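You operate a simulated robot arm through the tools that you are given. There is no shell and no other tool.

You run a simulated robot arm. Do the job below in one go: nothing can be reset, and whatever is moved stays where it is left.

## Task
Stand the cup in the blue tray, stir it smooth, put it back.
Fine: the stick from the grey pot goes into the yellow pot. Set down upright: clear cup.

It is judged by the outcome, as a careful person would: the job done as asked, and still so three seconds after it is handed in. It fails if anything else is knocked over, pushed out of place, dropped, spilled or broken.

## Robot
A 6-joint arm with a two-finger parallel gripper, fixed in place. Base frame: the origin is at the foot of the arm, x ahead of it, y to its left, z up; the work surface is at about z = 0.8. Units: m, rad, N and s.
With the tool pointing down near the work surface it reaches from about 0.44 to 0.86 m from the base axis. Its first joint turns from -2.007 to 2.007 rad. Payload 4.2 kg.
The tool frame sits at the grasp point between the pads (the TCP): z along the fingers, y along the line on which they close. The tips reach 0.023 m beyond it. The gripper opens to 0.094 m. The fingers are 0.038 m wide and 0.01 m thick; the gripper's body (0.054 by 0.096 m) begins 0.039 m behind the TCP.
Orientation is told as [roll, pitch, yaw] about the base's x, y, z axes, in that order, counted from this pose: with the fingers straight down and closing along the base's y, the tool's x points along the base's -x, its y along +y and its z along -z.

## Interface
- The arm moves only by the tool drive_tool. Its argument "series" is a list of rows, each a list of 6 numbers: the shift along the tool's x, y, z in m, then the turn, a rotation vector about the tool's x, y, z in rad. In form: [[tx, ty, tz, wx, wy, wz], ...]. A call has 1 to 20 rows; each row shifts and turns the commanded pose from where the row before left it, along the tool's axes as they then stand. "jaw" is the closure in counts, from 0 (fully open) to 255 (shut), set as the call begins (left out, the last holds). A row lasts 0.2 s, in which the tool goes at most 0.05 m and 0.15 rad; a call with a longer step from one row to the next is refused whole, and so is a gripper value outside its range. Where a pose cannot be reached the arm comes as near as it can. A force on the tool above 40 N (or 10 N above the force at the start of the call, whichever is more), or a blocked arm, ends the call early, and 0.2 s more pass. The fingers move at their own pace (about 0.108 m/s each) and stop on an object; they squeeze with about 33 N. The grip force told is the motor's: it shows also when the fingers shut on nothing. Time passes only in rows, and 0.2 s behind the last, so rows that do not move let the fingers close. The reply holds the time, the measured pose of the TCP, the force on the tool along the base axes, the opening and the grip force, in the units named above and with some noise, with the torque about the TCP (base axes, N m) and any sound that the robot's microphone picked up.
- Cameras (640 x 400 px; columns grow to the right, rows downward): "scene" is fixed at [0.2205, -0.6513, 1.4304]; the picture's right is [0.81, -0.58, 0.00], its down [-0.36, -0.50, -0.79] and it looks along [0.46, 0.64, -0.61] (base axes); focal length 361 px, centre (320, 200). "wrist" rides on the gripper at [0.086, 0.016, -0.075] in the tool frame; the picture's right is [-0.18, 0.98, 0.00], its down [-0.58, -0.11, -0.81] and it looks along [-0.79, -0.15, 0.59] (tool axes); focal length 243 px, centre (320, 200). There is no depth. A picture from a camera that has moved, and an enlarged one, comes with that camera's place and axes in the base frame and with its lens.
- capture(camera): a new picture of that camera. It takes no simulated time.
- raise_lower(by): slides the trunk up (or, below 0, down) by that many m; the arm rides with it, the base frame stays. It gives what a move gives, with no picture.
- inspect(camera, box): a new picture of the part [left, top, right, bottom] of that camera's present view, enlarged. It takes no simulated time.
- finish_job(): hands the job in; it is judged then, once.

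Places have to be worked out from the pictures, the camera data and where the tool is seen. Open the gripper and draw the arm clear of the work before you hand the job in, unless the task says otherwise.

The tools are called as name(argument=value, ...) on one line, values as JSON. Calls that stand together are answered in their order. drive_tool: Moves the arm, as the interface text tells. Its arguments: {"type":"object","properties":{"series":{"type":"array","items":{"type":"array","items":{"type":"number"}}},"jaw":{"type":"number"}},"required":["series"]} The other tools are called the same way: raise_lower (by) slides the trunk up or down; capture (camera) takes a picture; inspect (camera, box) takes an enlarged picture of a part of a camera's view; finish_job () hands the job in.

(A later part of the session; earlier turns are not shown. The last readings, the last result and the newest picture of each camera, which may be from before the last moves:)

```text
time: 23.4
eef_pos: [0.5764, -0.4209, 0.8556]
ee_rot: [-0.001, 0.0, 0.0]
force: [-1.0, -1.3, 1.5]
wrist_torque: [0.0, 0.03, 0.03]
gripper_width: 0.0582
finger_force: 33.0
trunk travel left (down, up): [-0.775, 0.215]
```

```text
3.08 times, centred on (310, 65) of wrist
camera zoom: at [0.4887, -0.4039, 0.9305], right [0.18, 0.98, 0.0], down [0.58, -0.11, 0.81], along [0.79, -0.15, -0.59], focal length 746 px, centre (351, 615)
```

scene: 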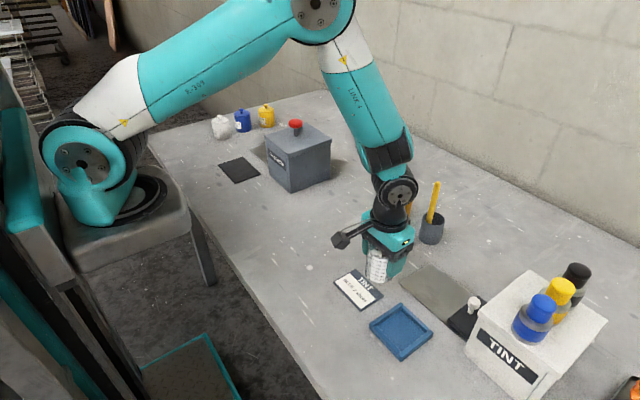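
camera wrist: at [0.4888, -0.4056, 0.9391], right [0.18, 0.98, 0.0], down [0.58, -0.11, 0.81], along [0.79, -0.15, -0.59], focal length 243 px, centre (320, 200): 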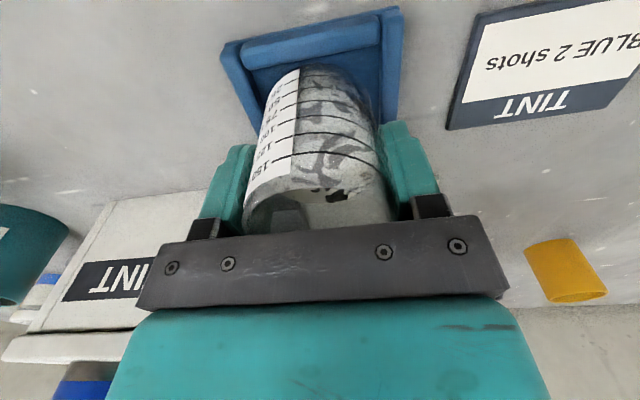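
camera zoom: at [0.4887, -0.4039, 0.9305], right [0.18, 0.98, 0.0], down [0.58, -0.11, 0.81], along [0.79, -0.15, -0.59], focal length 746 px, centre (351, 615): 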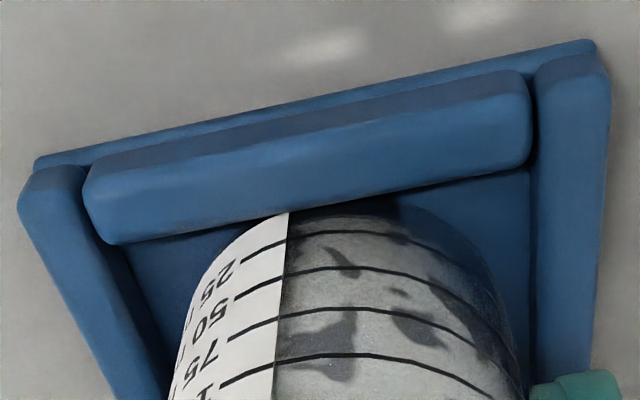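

Contact is just beginning, with vertical force going from -1.3 N to +1.5 N, and the cup base is inside the walls. I'll press a hair further to confirm it's seated.

drive_tool(series=[[0, 0, 0.001, 0, 0, 0], [0, 0, 0.001, 0, 0, 0], [0, 0, 0, 0, 0, 0]])

inspect(camera="scene", box=[375, 305, 435, 365])

```text
time: 24.2
eef_pos: [0.5757, -0.4205, 0.8536]
ee_rot: [-0.001, -0.002, 0.001]
force: [0.1, -1.4, 17.9]
wrist_torque: [0.1, 0.16, -0.13]
gripper_width: 0.058
finger_force: 33.0
trunk travel left (down, up): [-0.775, 0.215]
```

```text
6.67 times, centred on (405, 335) of scene
camera zoom: at [0.2205, -0.6513, 1.4304], right [0.81, -0.58, 0.0], down [-0.36, -0.5, -0.79], along [0.46, 0.64, -0.61], focal length 2409 px, centre (-247, -700)
```

zoom: 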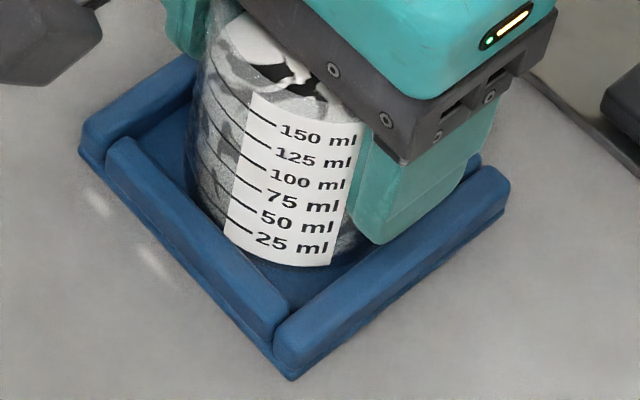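

The cup is firmly seated on the tray floor with 17.9 N of reaction. I'll relieve the press, then open.

drive_tool(series=[[0, 0, -0.002, 0, 0, 0], [0, 0, 0, 0, 0, 0]])

drive_tool(series=[[0, 0, 0, 0, 0, 0], [0, 0, 0, 0, 0, 0], [0, 0, 0, 0, 0, 0]], jaw=0)

capture(camera="wrist")

inspect(camera="scene", box=[350, 270, 450, 370])

```text
time: 24.8
eef_pos: [0.5751, -0.4186, 0.8545]
ee_rot: [0.002, 0.003, -0.001]
force: [0.1, -0.8, -0.7]
wrist_torque: [-0.02, 0.02, 0.0]
gripper_width: 0.058
finger_force: 32.9
trunk travel left (down, up): [-0.775, 0.215]
```

```text
time: 25.6
eef_pos: [0.5755, -0.4207, 0.8557]
ee_rot: [0.0, -0.001, -0.001]
force: [-0.3, -1.0, 0.6]
wrist_torque: [0.0, -0.02, -0.01]
gripper_width: 0.094
finger_force: 0.0
trunk travel left (down, up): [-0.775, 0.215]
```

```text
taken
camera wrist: at [0.4881, -0.4035, 0.9305], right [0.18, 0.98, 0.0], down [0.58, -0.11, 0.81], along [0.79, -0.15, -0.59], focal length 243 px, centre (320, 200)
```

wrist: 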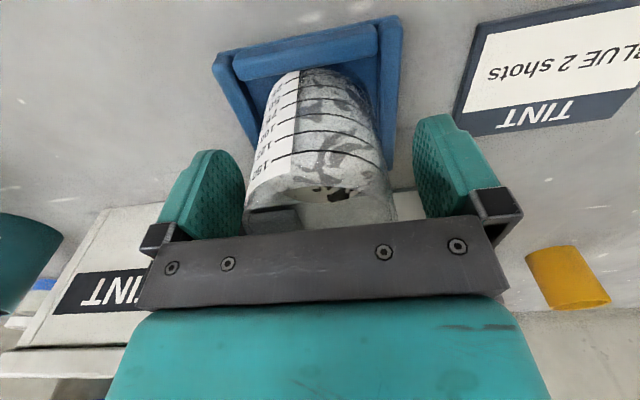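

```text
4.00 times, centred on (400, 320) of scene
camera zoom: at [0.2205, -0.6513, 1.4304], right [0.81, -0.58, 0.0], down [-0.36, -0.5, -0.79], along [0.46, 0.64, -0.61], focal length 1445 px, centre (0, -280)
```

zoom: 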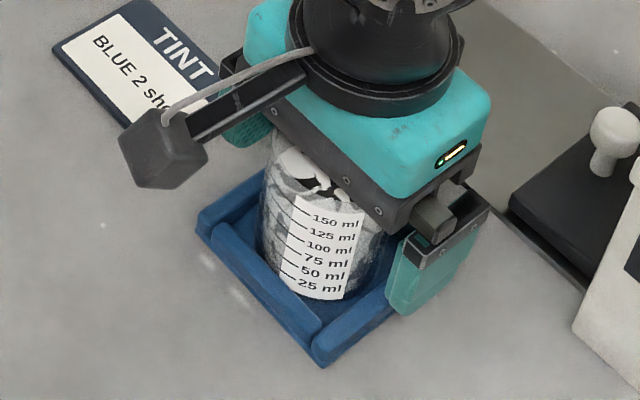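

The cup stands free in the tray. I'll withdraw straight up.

drive_tool(series=[[0, 0, -0.01, 0, 0, 0], [0, 0, -0.02, 0, 0, 0], [0, 0, -0.03, 0, 0, 0], [0, 0, -0.035, 0, 0, 0], [0, 0, -0.04, 0, 0, 0], [0, 0, -0.04, 0, 0, 0], [0, 0, -0.03, 0, 0, 0], [0, 0, -0.02, 0, 0, 0], [0, 0, 0, 0, 0, 0]], jaw=0)

capture(camera="wrist")

capture(camera="scene")

inspect(camera="scene", box=[360, 280, 440, 370])

```text
time: 27.6
eef_pos: [0.5754, -0.4201, 1.0822]
ee_rot: [0.0, 0.0, 0.0]
force: [-0.3, -0.8, -0.2]
wrist_torque: [-0.04, 0.0, 0.01]
gripper_width: 0.0939
finger_force: 0.1
trunk travel left (down, up): [-0.775, 0.215]
```

```text
taken
camera wrist: at [0.4889, -0.4043, 1.157], right [0.18, 0.98, 0.0], down [0.58, -0.11, 0.81], along [0.79, -0.15, -0.59], focal length 243 px, centre (320, 200)
```

wrist: 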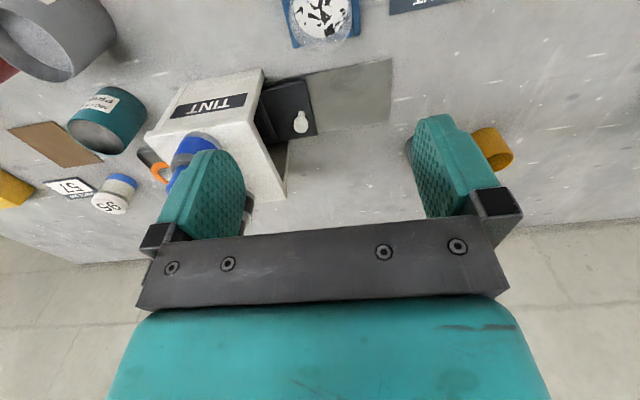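

```text
taken
```

scene: 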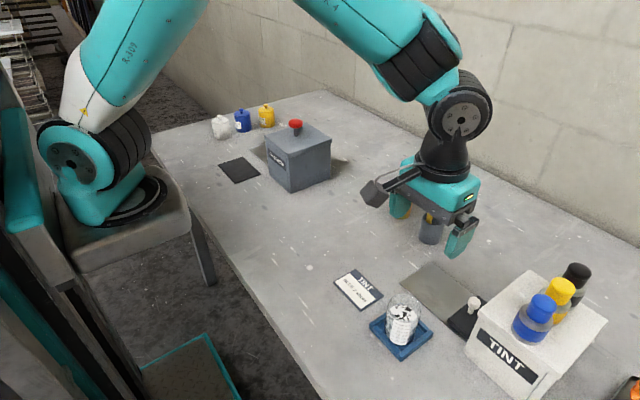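

```text
4.44 times, centred on (400, 325) of scene
camera zoom: at [0.2205, -0.6513, 1.4304], right [0.81, -0.58, 0.0], down [-0.36, -0.5, -0.79], along [0.46, 0.64, -0.61], focal length 1606 px, centre (-36, -356)
```

zoom: 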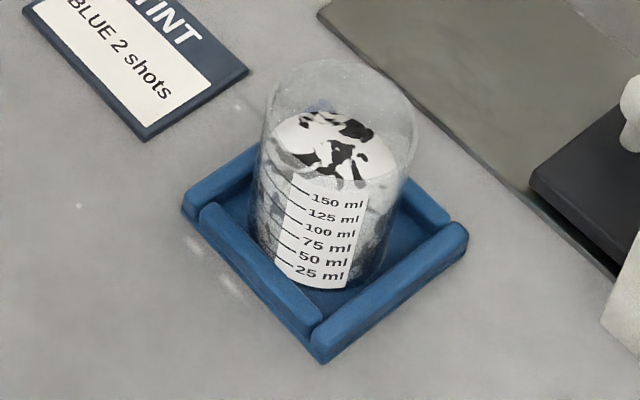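

The cup stands cleanly in the tray with its axis near (0.574, -0.420). The two views show the stick is nearly vertical, about 15 mm thick, with its top near (0.814, -0.270, 0.972). I'll go above it at a safe height.

drive_tool(series=[[-0.0169, 0.0106, 0, 0, 0, 0], [-0.0296, 0.0186, 0, 0, 0, 0], [-0.0296, 0.0186, 0, 0, 0, 0], [-0.0296, 0.0186, 0, 0, 0, 0], [-0.0296, 0.0186, 0, 0, 0, 0], [-0.0296, 0.0186, 0, 0, 0, 0], [-0.0296, 0.0186, 0, 0, 0, 0], [-0.0296, 0.0186, 0, 0, 0, 0], [-0.0144, 0.009, 0, 0, 0, 0], [0, 0, 0, 0, 0, 0]], jaw=0)

capture(camera="wrist")

capture(camera="scene")

inspect(camera="scene", box=[390, 130, 470, 250])

```text
time: 29.8
eef_pos: [0.8168, -0.2702, 1.0815]
ee_rot: [-0.001, 0.0, 0.0]
force: [0.2, 0.5, 0.6]
wrist_torque: [0.01, -0.02, -0.02]
gripper_width: 0.094
finger_force: 0.0
trunk travel left (down, up): [-0.775, 0.215]
```

```text
taken
camera wrist: at [0.7301, -0.2542, 1.1565], right [0.18, 0.98, 0.0], down [0.58, -0.11, 0.81], along [0.79, -0.15, -0.59], focal length 243 px, centre (320, 200)
```

wrist: 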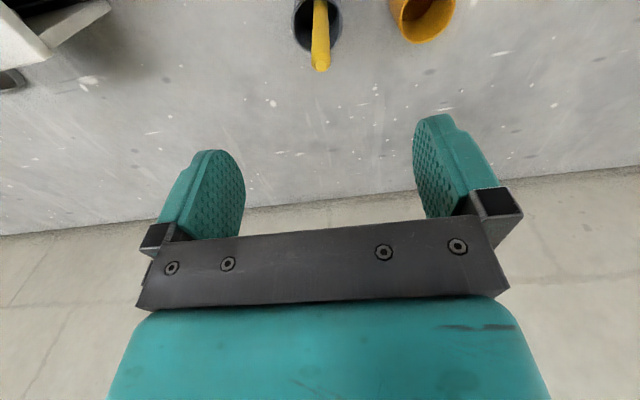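

```text
taken
```

scene: 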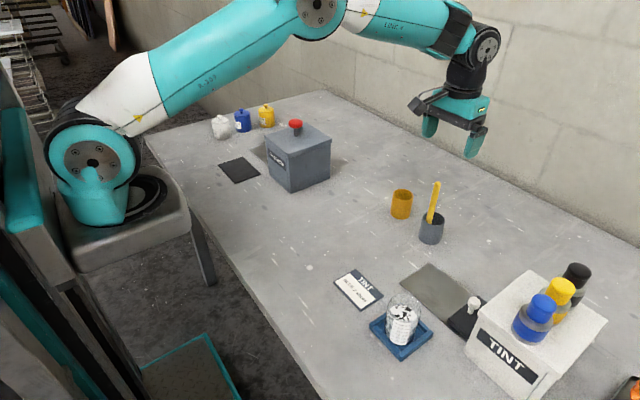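

```text
3.33 times, centred on (430, 190) of scene
camera zoom: at [0.2205, -0.6513, 1.4304], right [0.81, -0.58, 0.0], down [-0.36, -0.5, -0.79], along [0.46, 0.64, -0.61], focal length 1204 px, centre (-47, 233)
```

zoom: 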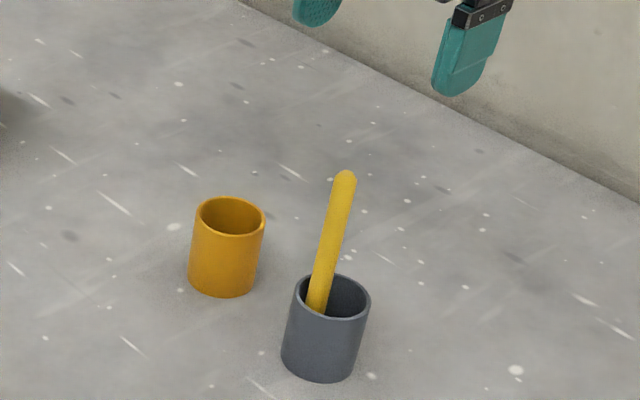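

The reach is fine here. I'll enlarge the wrist view of the stick to measure its position and lean.

inspect(camera="wrist", box=[260, 0, 380, 80])

inspect(camera="wrist", box=[360, 0, 480, 80])

inspect(camera="scene", box=[410, 170, 455, 250])

```text
5.00 times, centred on (320, 40) of wrist
camera zoom: at [0.7301, -0.2542, 1.1565], right [0.18, 0.98, 0.0], down [0.58, -0.11, 0.81], along [0.79, -0.15, -0.59], focal length 1213 px, centre (320, 1000)
```

zoom: 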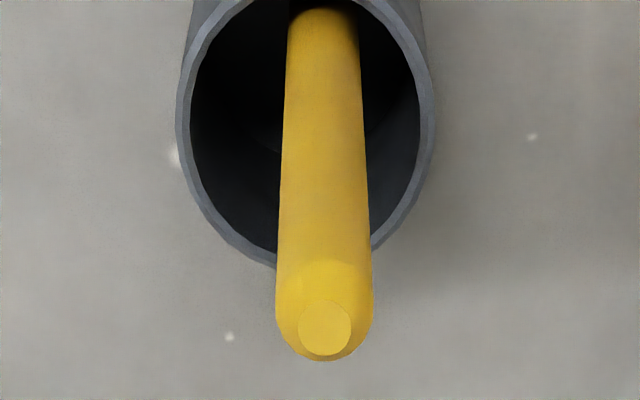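

```text
5.00 times, centred on (420, 40) of wrist
camera zoom: at [0.7301, -0.2542, 1.1565], right [0.18, 0.98, 0.0], down [0.58, -0.11, 0.81], along [0.79, -0.15, -0.59], focal length 1213 px, centre (-180, 1000)
```

zoom: 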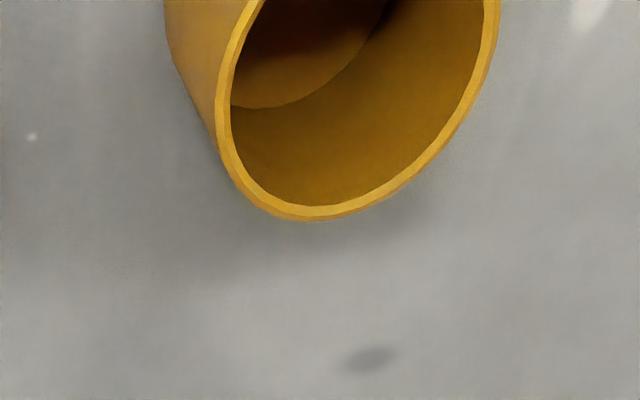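

```text
5.00 times, centred on (432, 210) of scene
camera zoom: at [0.2205, -0.6513, 1.4304], right [0.81, -0.58, 0.0], down [-0.36, -0.5, -0.79], along [0.46, 0.64, -0.61], focal length 1807 px, centre (-242, 150)
```

zoom: 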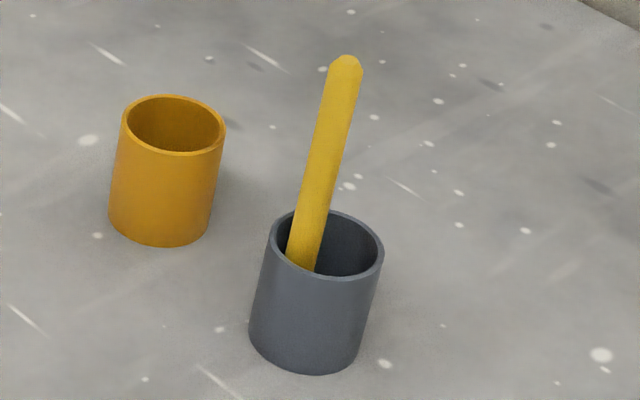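

The stick is a round dowel, top at (0.814, -0.269, 0.972), leaning only about 2°. I'll descend to TCP z of about 0.985 with open jaws and check that it's centred.

drive_tool(series=[[0.001, 0.001, 0.02, 0, 0, 0], [0, 0, 0.025, 0, 0, 0], [0, 0, 0.025, 0, 0, 0], [0, 0, 0.018, 0, 0, 0], [0, 0, 0.008, 0, 0, 0], [0, 0, 0, 0, 0, 0]], jaw=0)

capture(camera="wrist")

inspect(camera="scene", box=[390, 130, 470, 250])

```text
time: 31.2
eef_pos: [0.8165, -0.2709, 0.9845]
ee_rot: [0.0, 0.002, 0.0]
force: [-0.1, 0.2, -0.4]
wrist_torque: [0.01, -0.04, -0.01]
gripper_width: 0.0941
finger_force: 0.0
trunk travel left (down, up): [-0.775, 0.215]
```

```text
taken
camera wrist: at [0.7288, -0.2539, 1.0596], right [0.18, 0.98, 0.0], down [0.58, -0.11, 0.81], along [0.79, -0.15, -0.59], focal length 243 px, centre (320, 200)
```

wrist: 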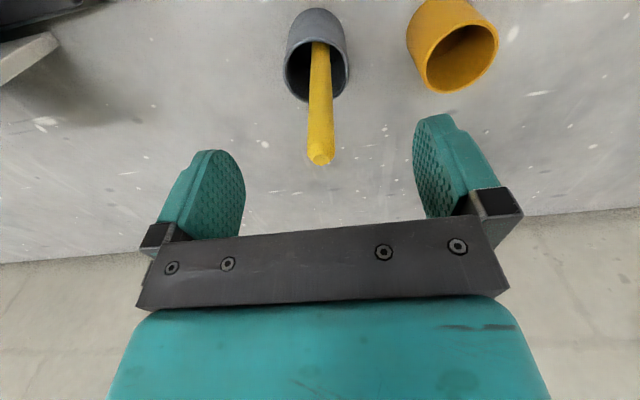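

```text
3.33 times, centred on (430, 190) of scene
camera zoom: at [0.2205, -0.6513, 1.4304], right [0.81, -0.58, 0.0], down [-0.36, -0.5, -0.79], along [0.46, 0.64, -0.61], focal length 1204 px, centre (-47, 233)
```

zoom: 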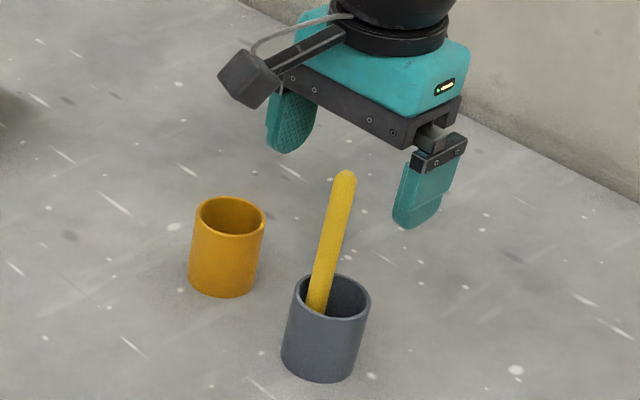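

The stick is centred between the jaws to within about 1 mm. I'll descend to TCP z of about 0.926.

drive_tool(series=[[0.0015, 0.001, 0.01, 0, 0, 0], [0, 0, 0.015, 0, 0, 0], [0, 0, 0.015, 0, 0, 0], [0, 0, 0.012, 0, 0, 0], [0, 0, 0.006, 0, 0, 0], [0, 0, 0, 0, 0, 0]], jaw=0)

capture(camera="wrist")

inspect(camera="scene", box=[390, 150, 470, 250])

```text
time: 32.6
eef_pos: [0.815, -0.27, 0.9305]
ee_rot: [-0.002, -0.005, 0.0]
force: [-0.7, -0.7, 21.0]
wrist_torque: [0.03, -0.04, -0.02]
gripper_width: 0.0941
finger_force: 0.0
trunk travel left (down, up): [-0.775, 0.215]
```

```text
taken
camera wrist: at [0.7271, -0.2532, 1.0045], right [0.18, 0.98, 0.0], down [0.58, -0.11, 0.81], along [0.8, -0.15, -0.59], focal length 243 px, centre (320, 200)
```

wrist: 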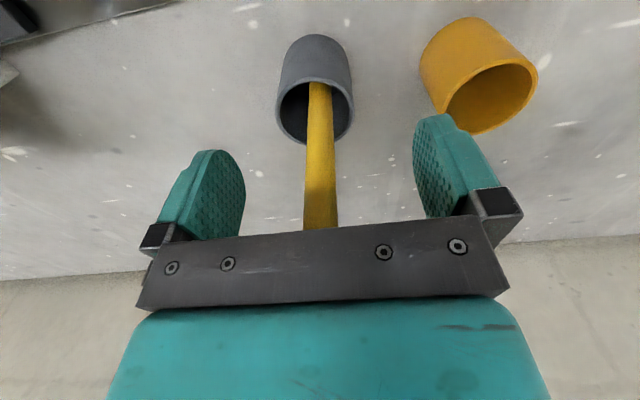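

```text
4.00 times, centred on (430, 200) of scene
camera zoom: at [0.2205, -0.6513, 1.4304], right [0.81, -0.58, 0.0], down [-0.36, -0.5, -0.79], along [0.46, 0.64, -0.61], focal length 1445 px, centre (-120, 200)
```

zoom: 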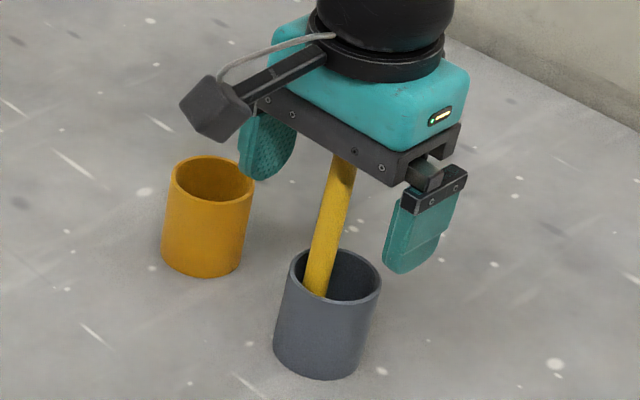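

The force of 21 N shows the gripper body has touched the stick's top, so that top is at about z = 0.970. I'll back off about 12 mm before gripping.

drive_tool(series=[[0, 0, -0.006, 0, 0, 0], [0, 0, -0.006, 0, 0, 0], [0, 0, 0, 0, 0, 0]], jaw=0)

capture(camera="wrist")

inspect(camera="scene", box=[390, 150, 470, 250])

```text
time: 33.4
eef_pos: [0.8123, -0.2691, 0.939]
ee_rot: [-0.002, 0.001, 0.002]
force: [0.6, -0.7, -0.3]
wrist_torque: [-0.03, 0.02, -0.02]
gripper_width: 0.0941
finger_force: 0.0
trunk travel left (down, up): [-0.775, 0.215]
```

```text
taken
camera wrist: at [0.7249, -0.252, 1.0135], right [0.18, 0.98, 0.0], down [0.58, -0.11, 0.81], along [0.79, -0.15, -0.59], focal length 243 px, centre (320, 200)
```

wrist: 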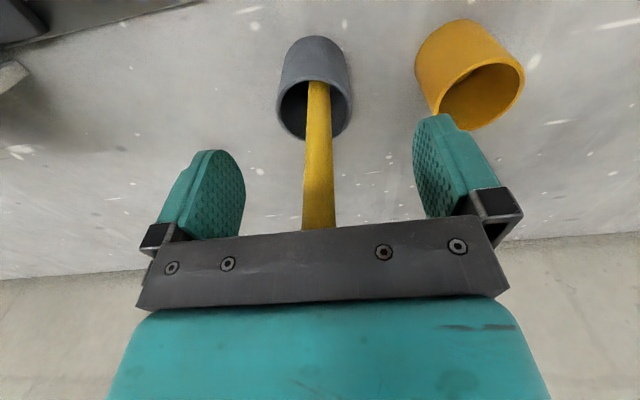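

```text
4.00 times, centred on (430, 200) of scene
camera zoom: at [0.2205, -0.6513, 1.4304], right [0.81, -0.58, 0.0], down [-0.36, -0.5, -0.79], along [0.46, 0.64, -0.61], focal length 1445 px, centre (-120, 200)
```

zoom: 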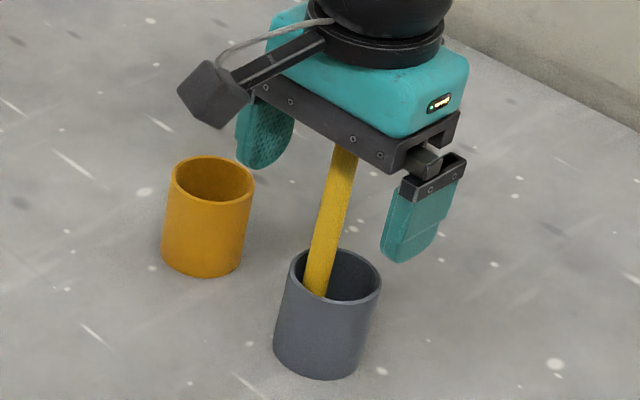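

The stick is undisturbed and centred between the pads, so I'll close on it now.

drive_tool(series=[[0, 0, 0, 0, 0, 0], [0, 0, 0, 0, 0, 0], [0, 0, 0, 0, 0, 0], [0, 0, 0, 0, 0, 0], [0, 0, 0, 0, 0, 0]], jaw=255)

capture(camera="wrist")

inspect(camera="scene", box=[390, 150, 470, 250])

```text
time: 34.6
eef_pos: [0.8123, -0.2683, 0.9391]
ee_rot: [0.0, -0.001, -0.001]
force: [0.1, 0.2, 0.2]
wrist_torque: [0.01, 0.03, -0.01]
gripper_width: 0.0133
finger_force: 33.4
trunk travel left (down, up): [-0.775, 0.215]
```

```text
taken
camera wrist: at [0.7251, -0.2522, 1.0141], right [0.18, 0.98, 0.0], down [0.58, -0.11, 0.81], along [0.79, -0.15, -0.59], focal length 243 px, centre (320, 200)
```

wrist: 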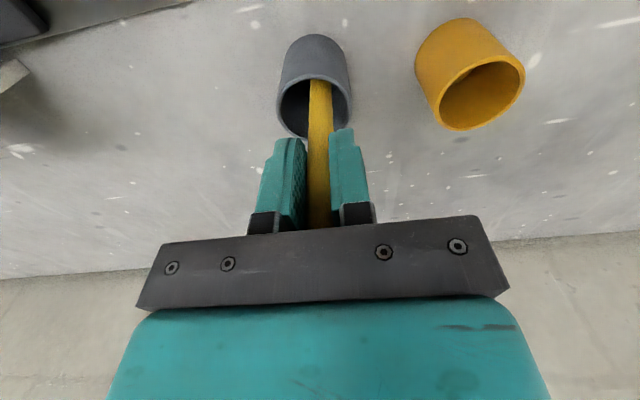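

```text
4.00 times, centred on (430, 200) of scene
camera zoom: at [0.2205, -0.6513, 1.4304], right [0.81, -0.58, 0.0], down [-0.36, -0.5, -0.79], along [0.46, 0.64, -0.61], focal length 1445 px, centre (-120, 200)
```

zoom: 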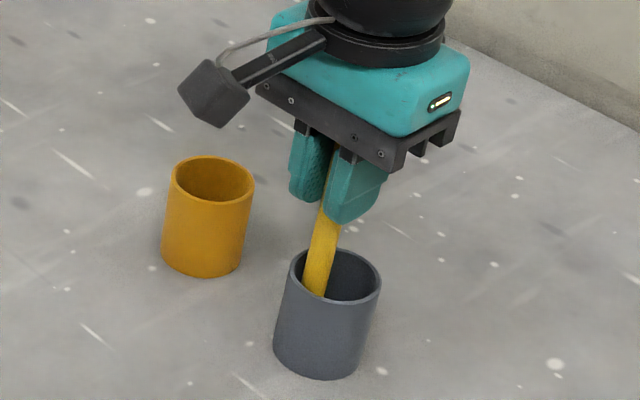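

The stick is gripped (13 mm). Given the earlier slip, I'll lift just 2 cm gently and check.

drive_tool(series=[[0, 0, -0.003, 0, 0, 0], [0, 0, -0.005, 0, 0, 0], [0, 0, -0.006, 0, 0, 0], [0, 0, -0.006, 0, 0, 0], [0, 0, 0, 0, 0, 0]])

capture(camera="wrist")

inspect(camera="scene", box=[390, 150, 470, 250])

```text
time: 35.8
eef_pos: [0.8119, -0.2677, 0.9585]
ee_rot: [0.003, 0.0, 0.001]
force: [-0.6, -0.2, -0.3]
wrist_torque: [0.01, -0.01, -0.01]
gripper_width: 0.013
finger_force: 32.5
trunk travel left (down, up): [-0.775, 0.215]
```

```text
taken
camera wrist: at [0.7244, -0.2521, 1.034], right [0.18, 0.98, 0.0], down [0.58, -0.11, 0.81], along [0.79, -0.15, -0.59], focal length 243 px, centre (320, 200)
```

wrist: 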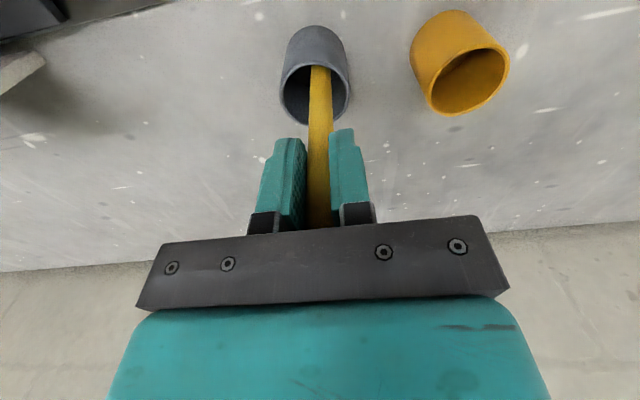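

```text
4.00 times, centred on (430, 200) of scene
camera zoom: at [0.2205, -0.6513, 1.4304], right [0.81, -0.58, 0.0], down [-0.36, -0.5, -0.79], along [0.46, 0.64, -0.61], focal length 1445 px, centre (-120, 200)
```

zoom: 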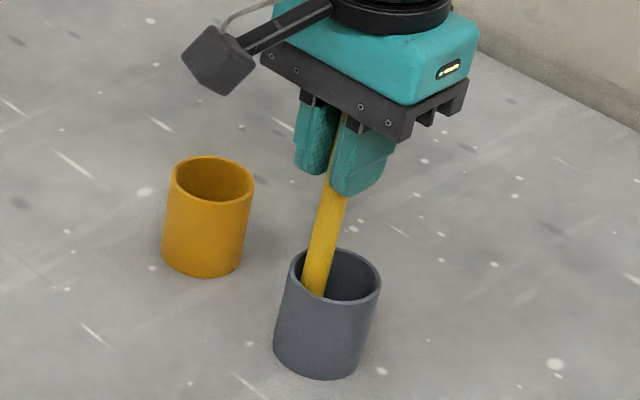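

The stick appears to be rising with the jaws. I'll continue upward until it clears the pot, then measure how much hangs below the jaws.

drive_tool(series=[[0, 0, -0.006, 0, 0, 0], [0, 0, -0.01, 0, 0, 0], [0, 0, -0.014, 0, 0, 0], [0, 0, -0.016, 0, 0, 0], [0, 0, -0.016, 0, 0, 0], [0, 0, -0.016, 0, 0, 0], [0, 0, -0.012, 0, 0, 0], [0, 0, -0.006, 0, 0, 0], [0, 0, 0, 0, 0, 0]])

capture(camera="wrist")

capture(camera="scene")

inspect(camera="scene", box=[390, 110, 480, 250])

```text
time: 37.8
eef_pos: [0.8125, -0.2671, 1.0561]
ee_rot: [0.001, 0.001, 0.0]
force: [0.4, -0.6, -0.8]
wrist_torque: [0.0, 0.02, -0.02]
gripper_width: 0.0135
finger_force: 33.6
trunk travel left (down, up): [-0.775, 0.215]
```

```text
taken
camera wrist: at [0.7259, -0.2508, 1.1309], right [0.18, 0.98, 0.0], down [0.58, -0.11, 0.81], along [0.79, -0.15, -0.59], focal length 243 px, centre (320, 200)
```

wrist: 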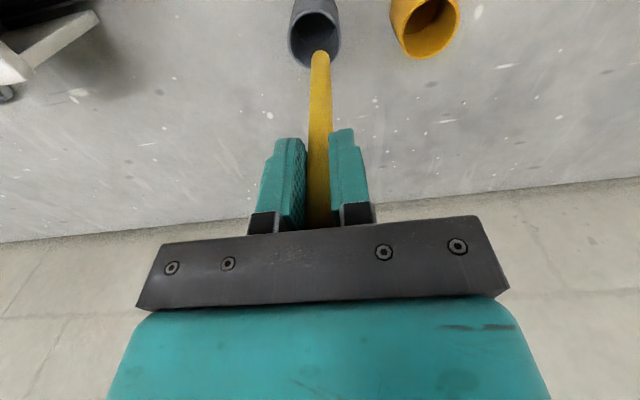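

```text
taken
```

scene: 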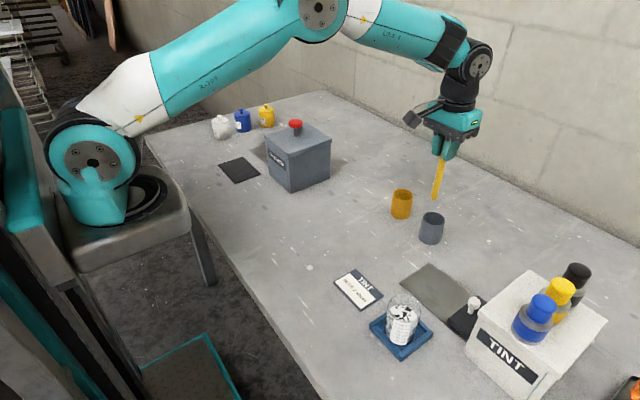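

```text
2.86 times, centred on (435, 180) of scene
camera zoom: at [0.2205, -0.6513, 1.4304], right [0.81, -0.58, 0.0], down [-0.36, -0.5, -0.79], along [0.46, 0.64, -0.61], focal length 1032 px, centre (-9, 257)
```

zoom: 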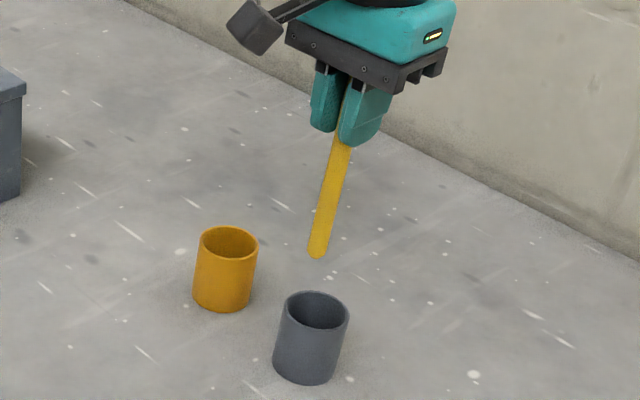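

The stick is clear of the pot and hangs vertically, with its tip about 0.133 m below the TCP. I'll carry it at a safe height to above the cup at (0.574, -0.420).

drive_tool(series=[[0, 0, -0.01, 0, 0, 0], [0.0169, -0.0108, -0.01, 0, 0, 0], [0.0296, -0.019, 0, 0, 0, 0], [0.0296, -0.019, 0, 0, 0, 0], [0.0296, -0.019, 0, 0, 0, 0], [0.0296, -0.019, 0, 0, 0, 0], [0.0296, -0.019, 0, 0, 0, 0], [0.0296, -0.019, 0, 0, 0, 0], [0.0296, -0.019, 0, 0, 0, 0], [0.0144, -0.0092, 0, 0, 0, 0], [0, 0, 0, 0, 0, 0]])

capture(camera="wrist")

inspect(camera="scene", box=[350, 200, 470, 370])

```text
time: 40.2
eef_pos: [0.573, -0.4189, 1.0763]
ee_rot: [0.0, 0.0, -0.001]
force: [0.4, 0.5, -0.4]
wrist_torque: [0.03, -0.01, 0.0]
gripper_width: 0.0133
finger_force: 32.9
trunk travel left (down, up): [-0.775, 0.215]
```

```text
taken
camera wrist: at [0.4863, -0.4027, 1.1511], right [0.18, 0.98, 0.0], down [0.58, -0.11, 0.81], along [0.79, -0.15, -0.59], focal length 243 px, centre (320, 200)
```

wrist: 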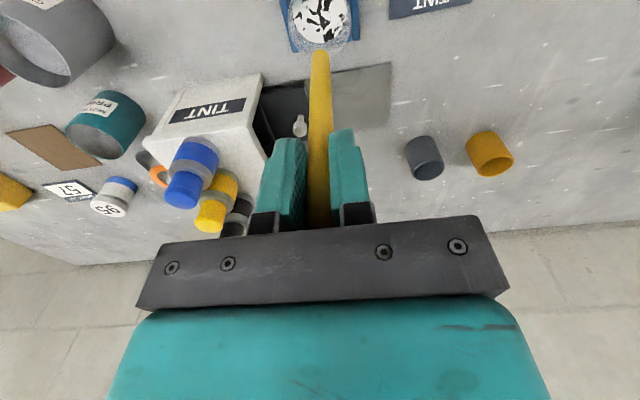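

```text
2.35 times, centred on (410, 285) of scene
camera zoom: at [0.2205, -0.6513, 1.4304], right [0.81, -0.58, 0.0], down [-0.36, -0.5, -0.79], along [0.46, 0.64, -0.61], focal length 850 px, centre (108, 0)
```

zoom: 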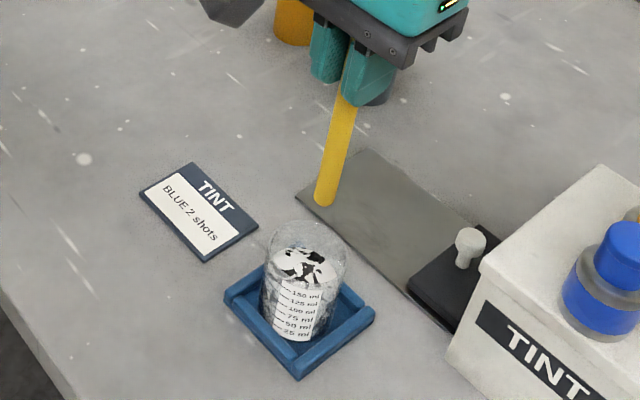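

The stick tip is above the cup. I'll enlarge the wrist view to check the tip against the rim before lowering.

inspect(camera="wrist", box=[260, 0, 380, 80])

inspect(camera="scene", box=[360, 250, 450, 360])

```text
5.00 times, centred on (320, 40) of wrist
camera zoom: at [0.4863, -0.4027, 1.1511], right [0.18, 0.98, 0.0], down [0.58, -0.11, 0.81], along [0.79, -0.15, -0.59], focal length 1213 px, centre (320, 1000)
```

zoom: 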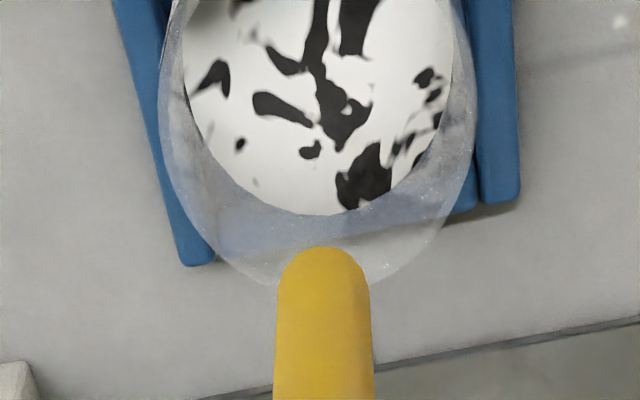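

```text
3.64 times, centred on (405, 305) of scene
camera zoom: at [0.2205, -0.6513, 1.4304], right [0.81, -0.58, 0.0], down [-0.36, -0.5, -0.79], along [0.46, 0.64, -0.61], focal length 1314 px, centre (11, -182)
```

zoom: 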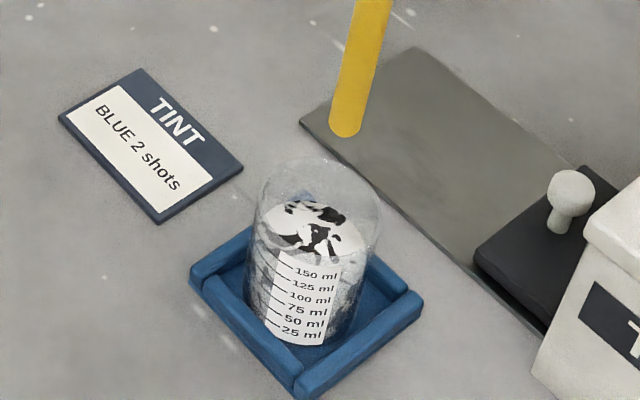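

Tip and cup axes agree within about 1 mm in y and 1–2 mm in x. I'll lower the tip to just above the rim and check once more.

drive_tool(series=[[0, 0, 0.012, 0, 0, 0], [0, 0, 0.015, 0, 0, 0], [0, 0, 0.01, 0, 0, 0], [0, 0, 0.004, 0, 0, 0], [0, 0, 0, 0, 0, 0]])

inspect(camera="wrist", box=[260, 0, 380, 80])

inspect(camera="scene", box=[360, 260, 450, 360])

```text
time: 41.4
eef_pos: [0.575, -0.4206, 1.0336]
ee_rot: [0.001, 0.0, -0.001]
force: [0.3, -0.1, 0.1]
wrist_torque: [0.01, -0.03, 0.0]
gripper_width: 0.0134
finger_force: 32.8
trunk travel left (down, up): [-0.775, 0.215]
```

```text
5.00 times, centred on (320, 40) of wrist
camera zoom: at [0.4871, -0.4037, 1.1093], right [0.18, 0.98, 0.0], down [0.58, -0.11, 0.81], along [0.79, -0.15, -0.59], focal length 1213 px, centre (320, 1000)
```

zoom: 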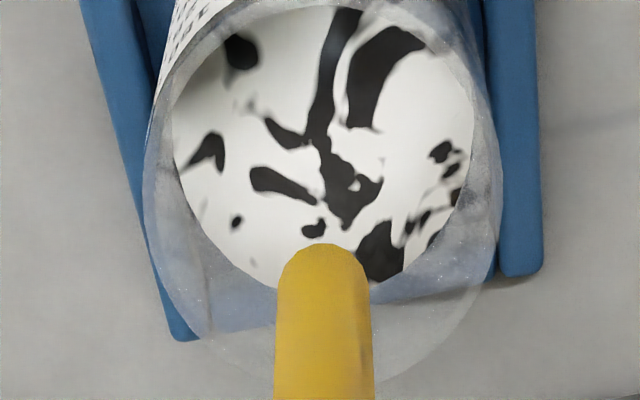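

```text
4.00 times, centred on (405, 310) of scene
camera zoom: at [0.2205, -0.6513, 1.4304], right [0.81, -0.58, 0.0], down [-0.36, -0.5, -0.79], along [0.46, 0.64, -0.61], focal length 1445 px, centre (-20, -240)
```

zoom: 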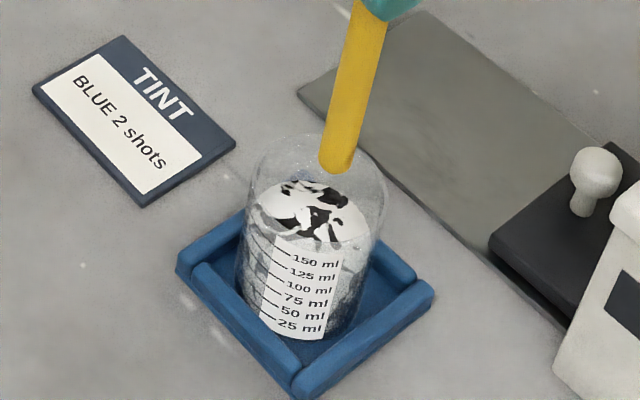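

The tip is over the cup's mouth with plenty of margin. I'll shift 1 mm toward -x and lower it just inside the rim, above the paint, to confirm.

drive_tool(series=[[0.001, 0, 0.008, 0, 0, 0], [0, 0, 0.01, 0, 0, 0], [0, 0, 0.008, 0, 0, 0], [0, 0, 0.003, 0, 0, 0], [0, 0, 0, 0, 0, 0]])

inspect(camera="wrist", box=[260, 0, 380, 80])

inspect(camera="scene", box=[370, 280, 440, 350])

```text
time: 42.6
eef_pos: [0.5722, -0.4204, 1.0033]
ee_rot: [-0.001, 0.0, 0.002]
force: [0.3, 0.4, -0.1]
wrist_torque: [0.01, -0.02, 0.02]
gripper_width: 0.0132
finger_force: 32.7
trunk travel left (down, up): [-0.775, 0.215]
```

```text
5.00 times, centred on (320, 40) of wrist
camera zoom: at [0.4855, -0.4039, 1.08], right [0.18, 0.98, 0.0], down [0.58, -0.11, 0.81], along [0.79, -0.15, -0.59], focal length 1213 px, centre (320, 1000)
```

zoom: 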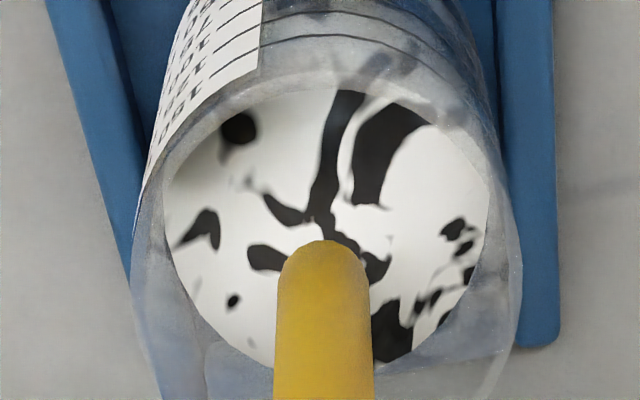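

```text
5.71 times, centred on (405, 315) of scene
camera zoom: at [0.2205, -0.6513, 1.4304], right [0.81, -0.58, 0.0], down [-0.36, -0.5, -0.79], along [0.46, 0.64, -0.61], focal length 2065 px, centre (-166, -457)
```

zoom: 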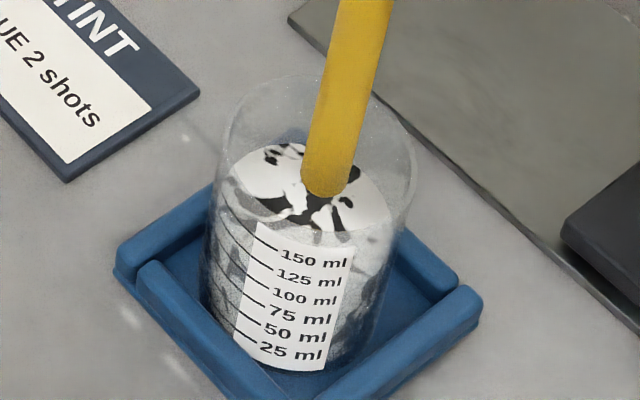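

The tip is just above the paint, about 3 mm to the +x side of the cup's centre. I'll shift 3 mm toward -x and lower slowly into the paint until the tip is a few millimetres above the cup floor.

drive_tool(series=[[0.003, 0.0005, 0.002, 0, 0, 0], [0, 0, 0.006, 0, 0, 0], [0, 0, 0.008, 0, 0, 0], [0, 0, 0.008, 0, 0, 0], [0, 0, 0.008, 0, 0, 0], [0, 0, 0.008, 0, 0, 0], [0, 0, 0.006, 0, 0, 0], [0, 0, 0.004, 0, 0, 0], [0, 0, 0, 0, 0, 0]])

inspect(camera="wrist", box=[250, 20, 390, 140])

inspect(camera="scene", box=[370, 270, 440, 350])

```text
time: 44.6
eef_pos: [0.5709, -0.4206, 0.9539]
ee_rot: [0.0, 0.0, 0.0]
force: [0.3, 0.3, -0.4]
wrist_torque: [0.03, 0.02, -0.01]
gripper_width: 0.0133
finger_force: 32.9
trunk travel left (down, up): [-0.775, 0.215]
```

```text
3.33 times, centred on (320, 80) of wrist
camera zoom: at [0.4834, -0.4048, 1.0286], right [0.18, 0.98, 0.0], down [0.58, -0.11, 0.81], along [0.79, -0.15, -0.59], focal length 809 px, centre (320, 600)
```

zoom: 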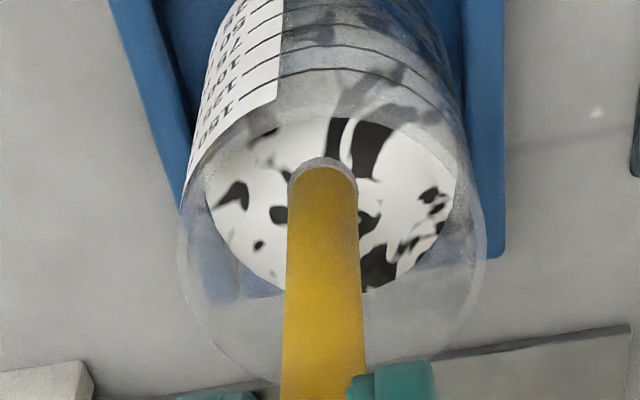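

```text
5.00 times, centred on (405, 310) of scene
camera zoom: at [0.2205, -0.6513, 1.4304], right [0.81, -0.58, 0.0], down [-0.36, -0.5, -0.79], along [0.46, 0.64, -0.61], focal length 1807 px, centre (-105, -350)
```

zoom: 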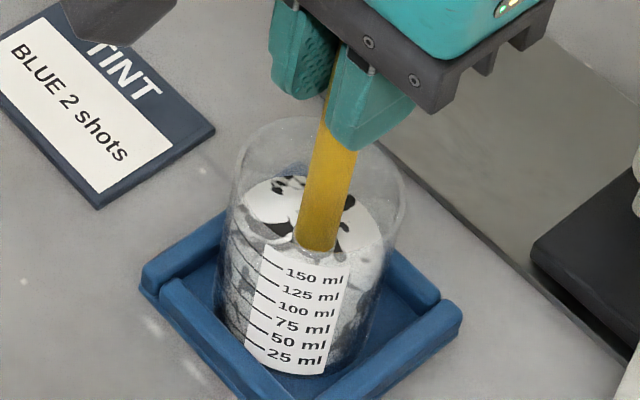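

The stick is in the paint near the centre. I'll correct 1.5 mm in y, go 6 mm deeper, move out to an 11 mm radius and make a first slow stirring turn, watching the forces.

drive_tool(series=[[0, 0.0015, 0.003, 0, 0, 0], [0, 0, 0.003, 0, 0, 0], [0.0055, 0, 0, 0, 0, 0], [0.0055, 0, 0, 0, 0, 0], [-0.0021, 0.00647, 0, 0, 0, 0], [-0.0055, 0.00399, 0, 0, 0, 0], [-0.0068, 0, 0, 0, 0, 0], [-0.0055, -0.00399, 0, 0, 0, 0], [-0.0021, -0.00647, 0, 0, 0, 0], [0.0021, -0.00647, 0, 0, 0, 0], [0.0055, -0.00399, 0, 0, 0, 0], [0.0068, 0, 0, 0, 0, 0], [0.0055, 0.00399, 0, 0, 0, 0], [0.0021, 0.00647, 0, 0, 0, 0]])

inspect(camera="wrist", box=[250, 20, 390, 140])

inspect(camera="scene", box=[370, 270, 440, 350])

```text
time: 47.6
eef_pos: [0.5577, -0.4209, 0.9483]
ee_rot: [-0.002, -0.002, -0.001]
force: [1.8, -2.8, 8.2]
wrist_torque: [-0.49, -0.25, -0.02]
gripper_width: 0.0134
finger_force: 32.8
trunk travel left (down, up): [-0.775, 0.215]
```

```text
3.33 times, centred on (320, 80) of wrist
camera zoom: at [0.4703, -0.4036, 1.0233], right [0.18, 0.98, 0.0], down [0.58, -0.11, 0.81], along [0.79, -0.15, -0.59], focal length 809 px, centre (320, 600)
```

zoom: 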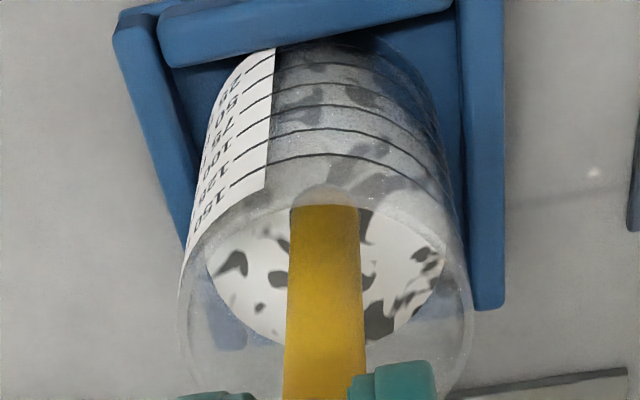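

```text
5.00 times, centred on (405, 310) of scene
camera zoom: at [0.2205, -0.6513, 1.4304], right [0.81, -0.58, 0.0], down [-0.36, -0.5, -0.79], along [0.46, 0.64, -0.61], focal length 1807 px, centre (-105, -350)
```

zoom: 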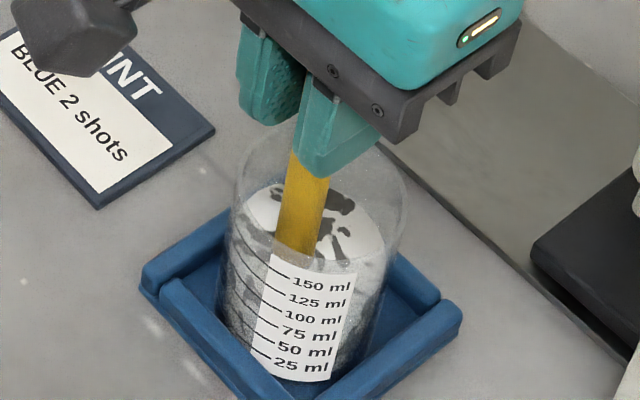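

The tip was rubbing the cup floor, with 8 N vertical and about 3 N of drag, and it shifted the cup slightly within the tray. I'll lift the tip about 8 mm, return to the cup's centre and check forces and position.

drive_tool(series=[[0, 0, -0.004, 0, 0, 0], [-0.002, 0, -0.004, 0, 0, 0], [-0.004, 0, 0, 0, 0, 0], [-0.004, 0, 0, 0, 0, 0], [0, 0, 0, 0, 0, 0]])

inspect(camera="wrist", box=[250, 20, 390, 140])

inspect(camera="scene", box=[370, 280, 440, 370])

```text
time: 48.8
eef_pos: [0.5684, -0.42, 0.957]
ee_rot: [0.001, -0.001, -0.001]
force: [-0.5, -1.1, -0.1]
wrist_torque: [-0.04, 0.0, 0.0]
gripper_width: 0.0134
finger_force: 32.8
trunk travel left (down, up): [-0.775, 0.215]
```

```text
3.33 times, centred on (320, 80) of wrist
camera zoom: at [0.4807, -0.4033, 1.0317], right [0.18, 0.98, 0.0], down [0.58, -0.11, 0.81], along [0.79, -0.15, -0.59], focal length 809 px, centre (320, 600)
```

zoom: 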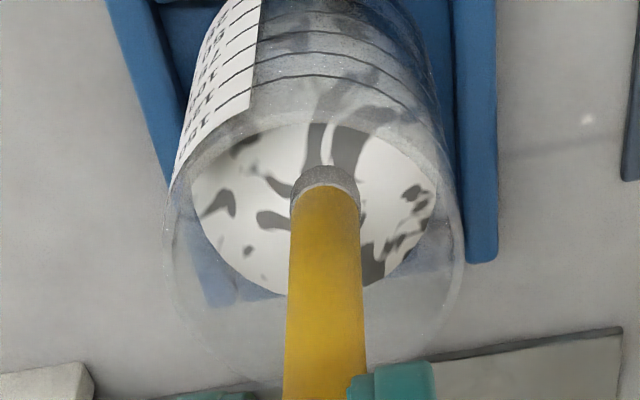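

```text
4.44 times, centred on (405, 325) of scene
camera zoom: at [0.2205, -0.6513, 1.4304], right [0.81, -0.58, 0.0], down [-0.36, -0.5, -0.79], along [0.46, 0.64, -0.61], focal length 1606 px, centre (-58, -356)
```

zoom: 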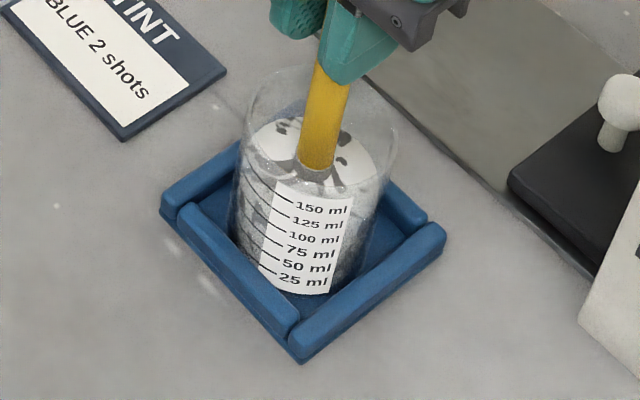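

With the tip clear of the floor, the forces are near zero. The colours are already blending from black and white toward grey. I'll recentre on the cup's current axis, about (0.5695, -0.4225), and stir in 10 mm circles.

drive_tool(series=[[-0.001, -0.0025, 0, 0, 0, 0], [0.005, 0, 0, 0, 0, 0], [0.005, 0, 0, 0, 0, 0], [-0.0019, 0.0059, 0, 0, 0, 0], [-0.005, 0.0036, 0, 0, 0, 0], [-0.0062, 0, 0, 0, 0, 0], [-0.005, -0.0036, 0, 0, 0, 0], [-0.0019, -0.0059, 0, 0, 0, 0], [0.0019, -0.0059, 0, 0, 0, 0], [0.005, -0.0036, 0, 0, 0, 0], [0.0062, 0, 0, 0, 0, 0], [0.005, 0.0036, 0, 0, 0, 0], [0.0019, 0.0059, 0, 0, 0, 0]])

inspect(camera="wrist", box=[250, 20, 390, 140])

inspect(camera="scene", box=[370, 280, 440, 370])

```text
time: 51.6
eef_pos: [0.5577, -0.4227, 0.9587]
ee_rot: [-0.001, 0.001, 0.001]
force: [0.8, -0.1, 0.3]
wrist_torque: [0.02, -0.03, 0.03]
gripper_width: 0.0138
finger_force: 32.8
trunk travel left (down, up): [-0.775, 0.215]
```

```text
3.33 times, centred on (320, 80) of wrist
camera zoom: at [0.4715, -0.406, 1.0326], right [0.18, 0.98, 0.0], down [0.58, -0.11, 0.81], along [0.79, -0.15, -0.59], focal length 809 px, centre (320, 600)
```

zoom: 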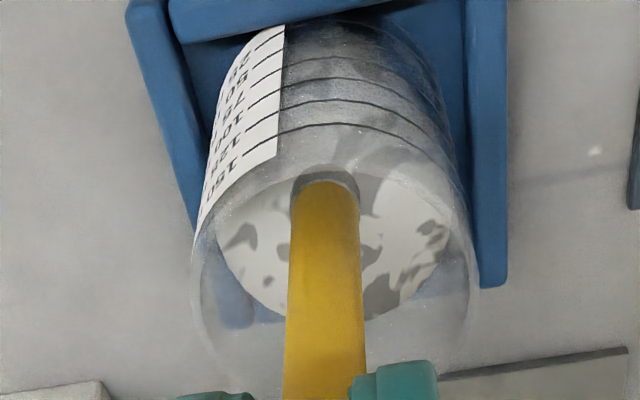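

```text
4.44 times, centred on (405, 325) of scene
camera zoom: at [0.2205, -0.6513, 1.4304], right [0.81, -0.58, 0.0], down [-0.36, -0.5, -0.79], along [0.46, 0.64, -0.61], focal length 1606 px, centre (-58, -356)
```

zoom: 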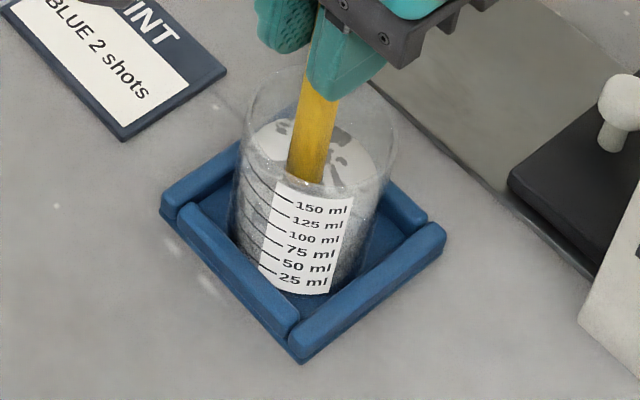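

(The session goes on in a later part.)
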